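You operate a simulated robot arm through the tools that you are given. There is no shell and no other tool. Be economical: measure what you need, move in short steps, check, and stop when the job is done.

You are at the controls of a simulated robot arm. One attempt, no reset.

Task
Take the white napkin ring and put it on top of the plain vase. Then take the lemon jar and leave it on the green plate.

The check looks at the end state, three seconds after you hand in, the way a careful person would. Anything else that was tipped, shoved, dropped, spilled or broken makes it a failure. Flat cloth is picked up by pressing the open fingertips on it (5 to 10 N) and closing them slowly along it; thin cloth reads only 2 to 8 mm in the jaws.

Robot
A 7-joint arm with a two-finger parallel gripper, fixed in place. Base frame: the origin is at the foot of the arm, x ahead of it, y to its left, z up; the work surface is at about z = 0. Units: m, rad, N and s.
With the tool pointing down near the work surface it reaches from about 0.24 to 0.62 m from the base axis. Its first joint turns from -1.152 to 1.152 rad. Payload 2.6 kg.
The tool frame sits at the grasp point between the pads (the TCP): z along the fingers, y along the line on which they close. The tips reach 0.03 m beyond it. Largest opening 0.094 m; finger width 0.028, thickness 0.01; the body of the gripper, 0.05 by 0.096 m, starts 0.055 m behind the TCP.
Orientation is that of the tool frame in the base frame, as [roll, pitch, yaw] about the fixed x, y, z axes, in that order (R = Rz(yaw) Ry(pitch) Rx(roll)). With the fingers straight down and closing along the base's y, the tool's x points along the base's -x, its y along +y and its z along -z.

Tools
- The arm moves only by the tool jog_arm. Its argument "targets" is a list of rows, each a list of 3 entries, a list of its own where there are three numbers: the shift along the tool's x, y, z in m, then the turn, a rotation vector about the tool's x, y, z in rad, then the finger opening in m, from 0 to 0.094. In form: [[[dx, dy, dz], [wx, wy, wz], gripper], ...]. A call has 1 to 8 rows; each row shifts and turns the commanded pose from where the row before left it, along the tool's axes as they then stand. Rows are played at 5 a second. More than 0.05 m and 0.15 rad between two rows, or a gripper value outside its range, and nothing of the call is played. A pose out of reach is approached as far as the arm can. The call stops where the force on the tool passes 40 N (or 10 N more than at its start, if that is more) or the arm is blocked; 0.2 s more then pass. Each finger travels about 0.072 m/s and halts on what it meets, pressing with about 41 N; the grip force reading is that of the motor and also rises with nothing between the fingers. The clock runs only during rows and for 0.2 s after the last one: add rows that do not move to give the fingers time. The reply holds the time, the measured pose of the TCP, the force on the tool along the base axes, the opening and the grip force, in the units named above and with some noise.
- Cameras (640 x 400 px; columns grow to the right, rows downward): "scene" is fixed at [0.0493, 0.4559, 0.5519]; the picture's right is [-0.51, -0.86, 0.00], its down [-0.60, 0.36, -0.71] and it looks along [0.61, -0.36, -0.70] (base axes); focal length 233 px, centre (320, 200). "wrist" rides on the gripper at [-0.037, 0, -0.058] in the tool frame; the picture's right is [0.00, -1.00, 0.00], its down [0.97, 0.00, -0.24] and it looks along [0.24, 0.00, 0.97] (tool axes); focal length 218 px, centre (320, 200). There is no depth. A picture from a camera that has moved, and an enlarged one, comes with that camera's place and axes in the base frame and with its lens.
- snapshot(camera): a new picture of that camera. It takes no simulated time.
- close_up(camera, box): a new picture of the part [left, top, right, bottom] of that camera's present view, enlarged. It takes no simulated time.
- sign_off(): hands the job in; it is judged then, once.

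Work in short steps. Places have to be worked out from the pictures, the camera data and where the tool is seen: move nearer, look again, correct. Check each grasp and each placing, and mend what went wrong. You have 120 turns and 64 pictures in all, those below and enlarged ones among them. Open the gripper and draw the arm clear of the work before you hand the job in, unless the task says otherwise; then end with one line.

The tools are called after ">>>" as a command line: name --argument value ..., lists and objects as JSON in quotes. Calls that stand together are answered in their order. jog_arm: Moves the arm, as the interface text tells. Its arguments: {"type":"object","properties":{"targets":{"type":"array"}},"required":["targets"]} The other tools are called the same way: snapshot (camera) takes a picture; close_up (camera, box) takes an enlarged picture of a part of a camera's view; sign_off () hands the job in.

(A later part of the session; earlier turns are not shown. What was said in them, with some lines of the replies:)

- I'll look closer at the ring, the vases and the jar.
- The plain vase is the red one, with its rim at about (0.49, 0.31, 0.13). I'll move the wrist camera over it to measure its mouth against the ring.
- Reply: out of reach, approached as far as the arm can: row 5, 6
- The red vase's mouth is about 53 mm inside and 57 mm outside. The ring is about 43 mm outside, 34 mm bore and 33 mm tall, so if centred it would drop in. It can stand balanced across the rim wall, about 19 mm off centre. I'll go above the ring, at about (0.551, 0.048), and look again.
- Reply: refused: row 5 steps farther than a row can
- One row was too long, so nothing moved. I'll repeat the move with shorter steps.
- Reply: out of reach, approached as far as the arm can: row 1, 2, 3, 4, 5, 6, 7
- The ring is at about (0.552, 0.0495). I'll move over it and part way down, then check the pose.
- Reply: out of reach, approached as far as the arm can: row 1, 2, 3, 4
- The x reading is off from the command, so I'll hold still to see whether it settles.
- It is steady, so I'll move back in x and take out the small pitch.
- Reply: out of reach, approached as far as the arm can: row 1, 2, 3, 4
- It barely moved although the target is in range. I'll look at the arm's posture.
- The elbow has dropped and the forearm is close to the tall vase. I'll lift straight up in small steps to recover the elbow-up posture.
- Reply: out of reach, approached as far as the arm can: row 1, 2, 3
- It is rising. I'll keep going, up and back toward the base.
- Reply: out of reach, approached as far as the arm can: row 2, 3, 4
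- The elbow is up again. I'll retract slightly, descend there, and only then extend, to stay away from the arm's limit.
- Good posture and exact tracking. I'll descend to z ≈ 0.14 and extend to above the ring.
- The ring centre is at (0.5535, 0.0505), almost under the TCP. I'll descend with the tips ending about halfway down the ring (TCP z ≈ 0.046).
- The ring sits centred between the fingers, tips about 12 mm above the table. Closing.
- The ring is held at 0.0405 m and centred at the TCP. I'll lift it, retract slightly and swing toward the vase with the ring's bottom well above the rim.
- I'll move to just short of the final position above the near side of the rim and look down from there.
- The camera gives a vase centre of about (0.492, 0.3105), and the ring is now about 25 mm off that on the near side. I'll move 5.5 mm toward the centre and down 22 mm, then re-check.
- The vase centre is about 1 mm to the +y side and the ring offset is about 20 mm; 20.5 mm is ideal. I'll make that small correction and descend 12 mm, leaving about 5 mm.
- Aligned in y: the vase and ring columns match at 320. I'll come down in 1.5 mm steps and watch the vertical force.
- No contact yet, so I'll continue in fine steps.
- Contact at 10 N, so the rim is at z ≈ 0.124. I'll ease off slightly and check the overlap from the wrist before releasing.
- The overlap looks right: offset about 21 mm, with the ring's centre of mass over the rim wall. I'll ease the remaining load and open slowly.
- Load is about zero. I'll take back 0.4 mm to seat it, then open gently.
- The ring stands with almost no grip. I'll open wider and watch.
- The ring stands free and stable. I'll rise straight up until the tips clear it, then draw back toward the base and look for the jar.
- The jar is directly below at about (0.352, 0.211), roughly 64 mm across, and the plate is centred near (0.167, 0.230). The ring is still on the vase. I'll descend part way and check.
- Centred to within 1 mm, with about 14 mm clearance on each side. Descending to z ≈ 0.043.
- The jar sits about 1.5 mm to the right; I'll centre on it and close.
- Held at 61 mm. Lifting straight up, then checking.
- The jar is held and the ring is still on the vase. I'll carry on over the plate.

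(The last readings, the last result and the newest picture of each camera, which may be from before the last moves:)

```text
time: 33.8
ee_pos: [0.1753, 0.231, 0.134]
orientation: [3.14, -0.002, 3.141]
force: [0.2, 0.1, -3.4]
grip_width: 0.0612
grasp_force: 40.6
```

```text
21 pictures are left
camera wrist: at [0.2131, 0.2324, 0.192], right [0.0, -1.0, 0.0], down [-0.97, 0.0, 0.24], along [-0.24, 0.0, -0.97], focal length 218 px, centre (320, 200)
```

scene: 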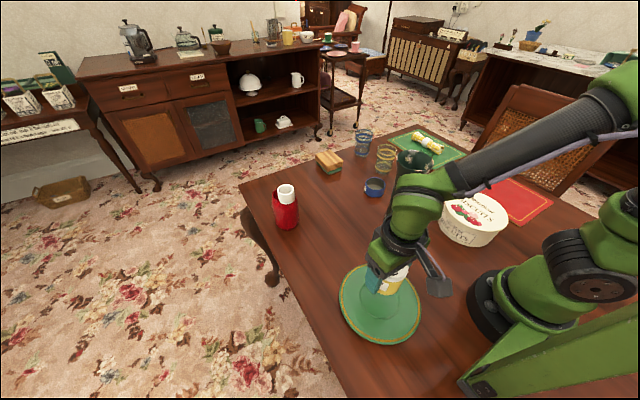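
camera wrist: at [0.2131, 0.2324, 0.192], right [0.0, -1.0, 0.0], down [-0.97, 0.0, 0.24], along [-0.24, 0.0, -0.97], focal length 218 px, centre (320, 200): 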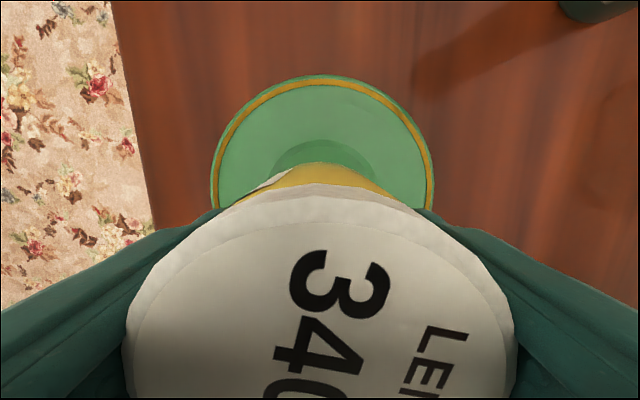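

The plate centre is near (0.170, 0.2305), and the jar is 4 mm off it. I'll correct and descend to just above the plate.

>>> jog_arm --targets '[[[0.004, 0, 0.02], [0, 0, 0], 0.057], [[0, 0, 0.025], [0, 0, 0], 0.057], [[0, 0, 0.018], [0, 0, 0], 0.057], [[0, 0, 0.006], [0, 0, 0], 0.057], [[0, 0, 0], [0, 0, 0], 0.057]]'

>>> close_up --camera "scene" --box '[310, 220, 450, 350]'

```text
time: 35.0
ee_pos: [0.1691, 0.2313, 0.0644]
orientation: [3.14, -0.002, 3.141]
force: [0.2, 0.0, -2.7]
grip_width: 0.0613
grasp_force: 40.6
```

```text
3.08 times, centred on (380, 285) of scene
camera zoom: at [0.0493, 0.4559, 0.5519], right [-0.51, -0.86, 0.0], down [-0.6, 0.36, -0.71], along [0.61, -0.36, -0.7], focal length 718 px, centre (135, -62)
```

zoom: 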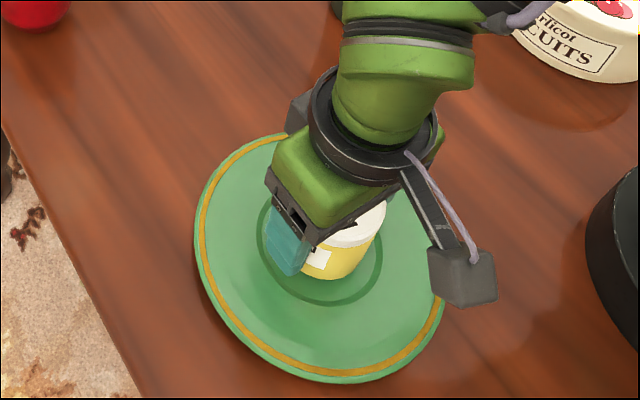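

The jar is over the plate's well, its bottom at z ≈ 0.02. I'll step down gently, watching the force.

>>> jog_arm --targets '[[[0, 0, 0.003], [0, 0, 0], 0.057], [[0, 0, 0.003], [0, 0, 0], 0.057], [[0, 0, 0], [0, 0, 0], 0.057]]'

```text
time: 35.8
ee_pos: [0.1693, 0.2309, 0.06]
orientation: [3.14, 0.002, -3.142]
force: [-7.0, -4.5, 30.3]
grip_width: 0.0615
grasp_force: 40.9
```

Contact at 30 N. I'll ease up.

>>> jog_arm --targets '[[[0, 0, -0.0015], [0, 0, 0], 0.057], [[0, 0, 0], [0, 0, 0], 0.057]]'

```text
time: 36.4
ee_pos: [0.1696, 0.2291, 0.0595]
orientation: [-3.14, -0.002, -3.141]
force: [-0.2, 0.8, -3.2]
grip_width: 0.0613
grasp_force: 41.7
```

It is slightly clear again. I'll lower 0.7 mm and release slowly.

>>> jog_arm --targets '[[[0, 0, 0.0007], [0, 0, 0], 0.057], [[0, 0, 0], [0, 0, 0], 0.057]]'

```text
time: 37.0
ee_pos: [0.1699, 0.2314, 0.0592]
orientation: [-3.141, -0.001, 3.141]
force: [-0.2, 0.0, -3.3]
grip_width: 0.0615
grasp_force: 40.7
```

>>> jog_arm --targets '[[[0, 0, 0.0006], [0, 0, 0], 0.057], [[0, 0, 0], [0, 0, 0], 0.057]]'

```text
time: 37.6
ee_pos: [0.1692, 0.2317, 0.0587]
orientation: [-3.141, 0.001, 3.141]
force: [-0.6, -0.9, 0.8]
grip_width: 0.0612
grasp_force: 41.5
```

Weight is now on the plate. I'll open slowly.

>>> jog_arm --targets '[[[0, 0, 0], [0, 0, 0], 0.06], [[0, 0, 0], [0, 0, 0], 0.063], [[0, 0, 0], [0, 0, 0], 0.067], [[0, 0, 0], [0, 0, 0], 0.08], [[0, 0, 0], [0, 0, 0], 0.094], [[0, 0, 0], [0, 0, 0], 0.094]]'

>>> snapshot --camera "wrist"

>>> close_up --camera "scene" --box '[310, 220, 450, 350]'

```text
time: 39.0
ee_pos: [0.1695, 0.23, 0.0594]
orientation: [3.141, -0.001, -3.141]
force: [-0.1, 0.3, 0.3]
grip_width: 0.0941
grasp_force: 0.0
```

```text
19 pictures are left
camera wrist: at [0.2079, 0.2312, 0.1179], right [0.0, -1.0, 0.0], down [-0.97, 0.0, 0.24], along [-0.24, 0.0, -0.97], focal length 218 px, centre (320, 200)
```

wrist: 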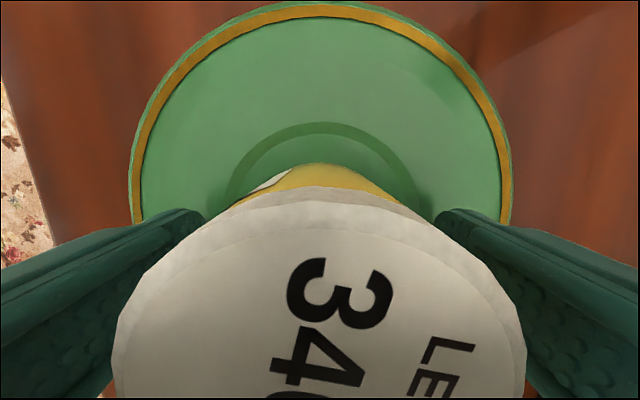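

```text
3.08 times, centred on (380, 285) of scene
camera zoom: at [0.0493, 0.4559, 0.5519], right [-0.51, -0.86, 0.0], down [-0.6, 0.36, -0.71], along [0.61, -0.36, -0.7], focal length 718 px, centre (135, -62)
```

zoom: 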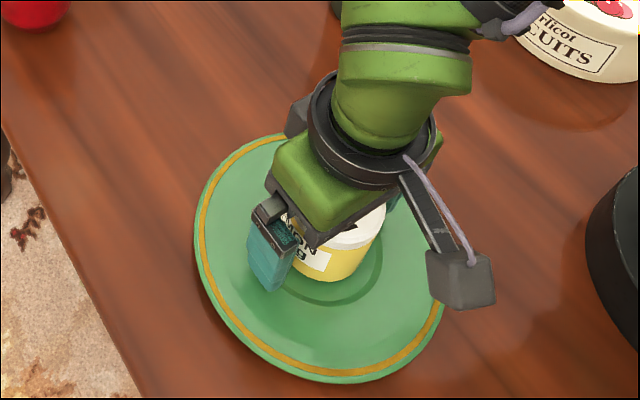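

The jar stands on the plate and the fingers are clear. I'll rise straight up, then check everything.

>>> jog_arm --targets '[[[0, 0, -0.02], [0, 0, 0], 0.094], [[0, 0, -0.03], [0, 0, 0], 0.094], [[0, 0, -0.03], [0, 0, 0], 0.094], [[0, 0, -0.03], [0, 0, 0], 0.094], [[-0.01, 0, -0.03], [0, 0, 0], 0.094], [[-0.02, 0, -0.02], [0, 0, 0], 0.094], [[-0.03, 0, -0.01], [0, 0, 0], 0.094], [[0, 0, 0], [0, 0, 0], 0.094]]'

>>> snapshot --camera "scene"

>>> close_up --camera "scene" --box '[240, 160, 440, 350]'

```text
time: 40.8
ee_pos: [0.2287, 0.2323, 0.2305]
orientation: [3.14, -0.004, -3.141]
force: [1.1, -0.1, 0.2]
grip_width: 0.0941
grasp_force: 0.1
```

```text
17 pictures are left
```

scene: 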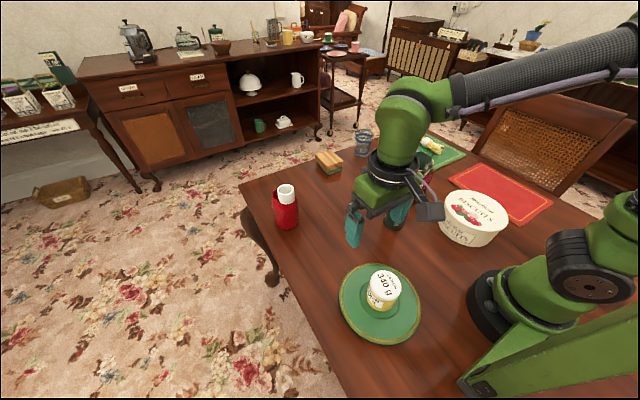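

```text
2.11 times, centred on (340, 255) of scene
camera zoom: at [0.0493, 0.4559, 0.5519], right [-0.51, -0.86, 0.0], down [-0.6, 0.36, -0.71], along [0.61, -0.36, -0.7], focal length 491 px, centre (278, 84)
```

zoom: 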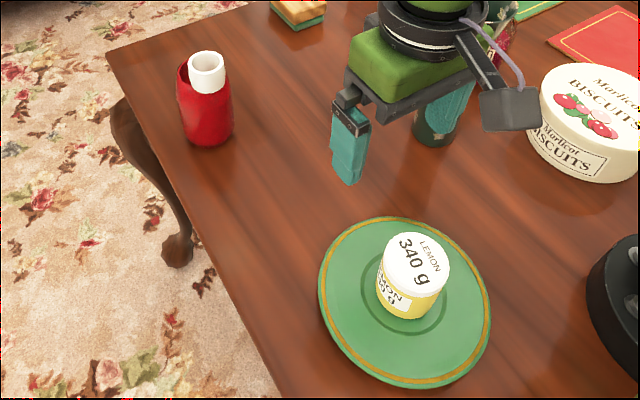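

Both placements look good. I'll raise the arm further clear and confirm the tall vase and the rest are undisturbed.

>>> jog_arm --targets '[[[0, 0, -0.03], [0, 0, 0], 0.094], [[-0.02, 0, -0.03], [0, 0, 0], 0.094], [[-0.02, 0, -0.03], [0, 0, 0], 0.094], [[-0.03, -0.02, 0], [0, 0, 0], 0.094], [[-0.03, -0.02, 0], [0, 0, 0], 0.094], [[0, 0, 0], [0, 0, 0], 0.094]]'

>>> snapshot --camera "scene"

>>> snapshot --camera "wrist"

```text
time: 42.2
ee_pos: [0.3296, 0.1913, 0.3187]
orientation: [-3.141, -0.001, -3.14]
force: [-0.2, -0.1, 0.2]
grip_width: 0.0939
grasp_force: 0.0
```

```text
15 pictures are left
```

scene: 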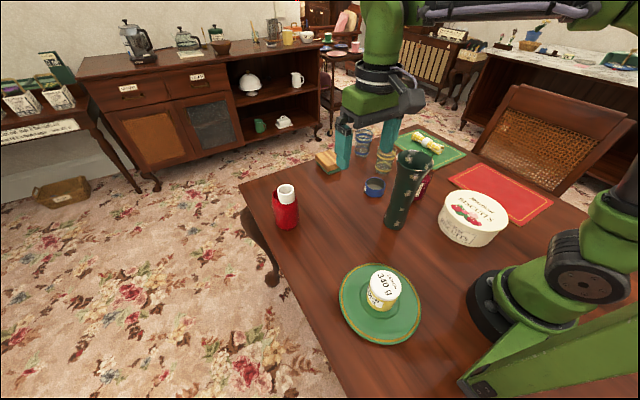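

```text
14 pictures are left
camera wrist: at [0.3683, 0.1927, 0.3774], right [0.0, -1.0, 0.0], down [-0.97, 0.0, 0.24], along [-0.24, 0.0, -0.97], focal length 218 px, centre (320, 200)
```

wrist: 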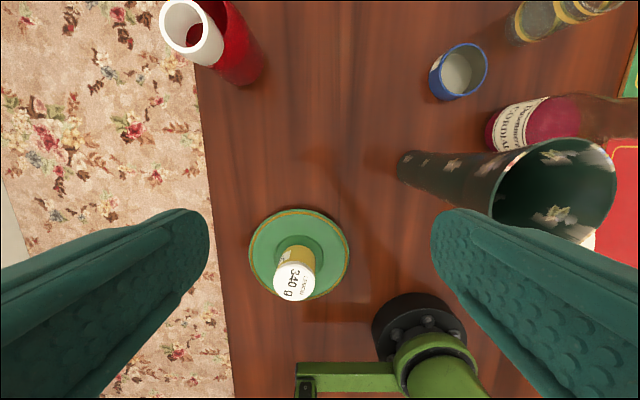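

The ring is steady on the red vase, the jar is on the green plate, nothing else has moved and the arm is clear. Handing in.

>>> sign_off

```text
The job is handed in.
```

The white napkin ring is standing on the rim of the plain red vase, off centre because it is narrower than the mouth and would have dropped in. The lemon jar is upright at the centre of the green plate, nothing else looked disturbed, and the job is handed in.
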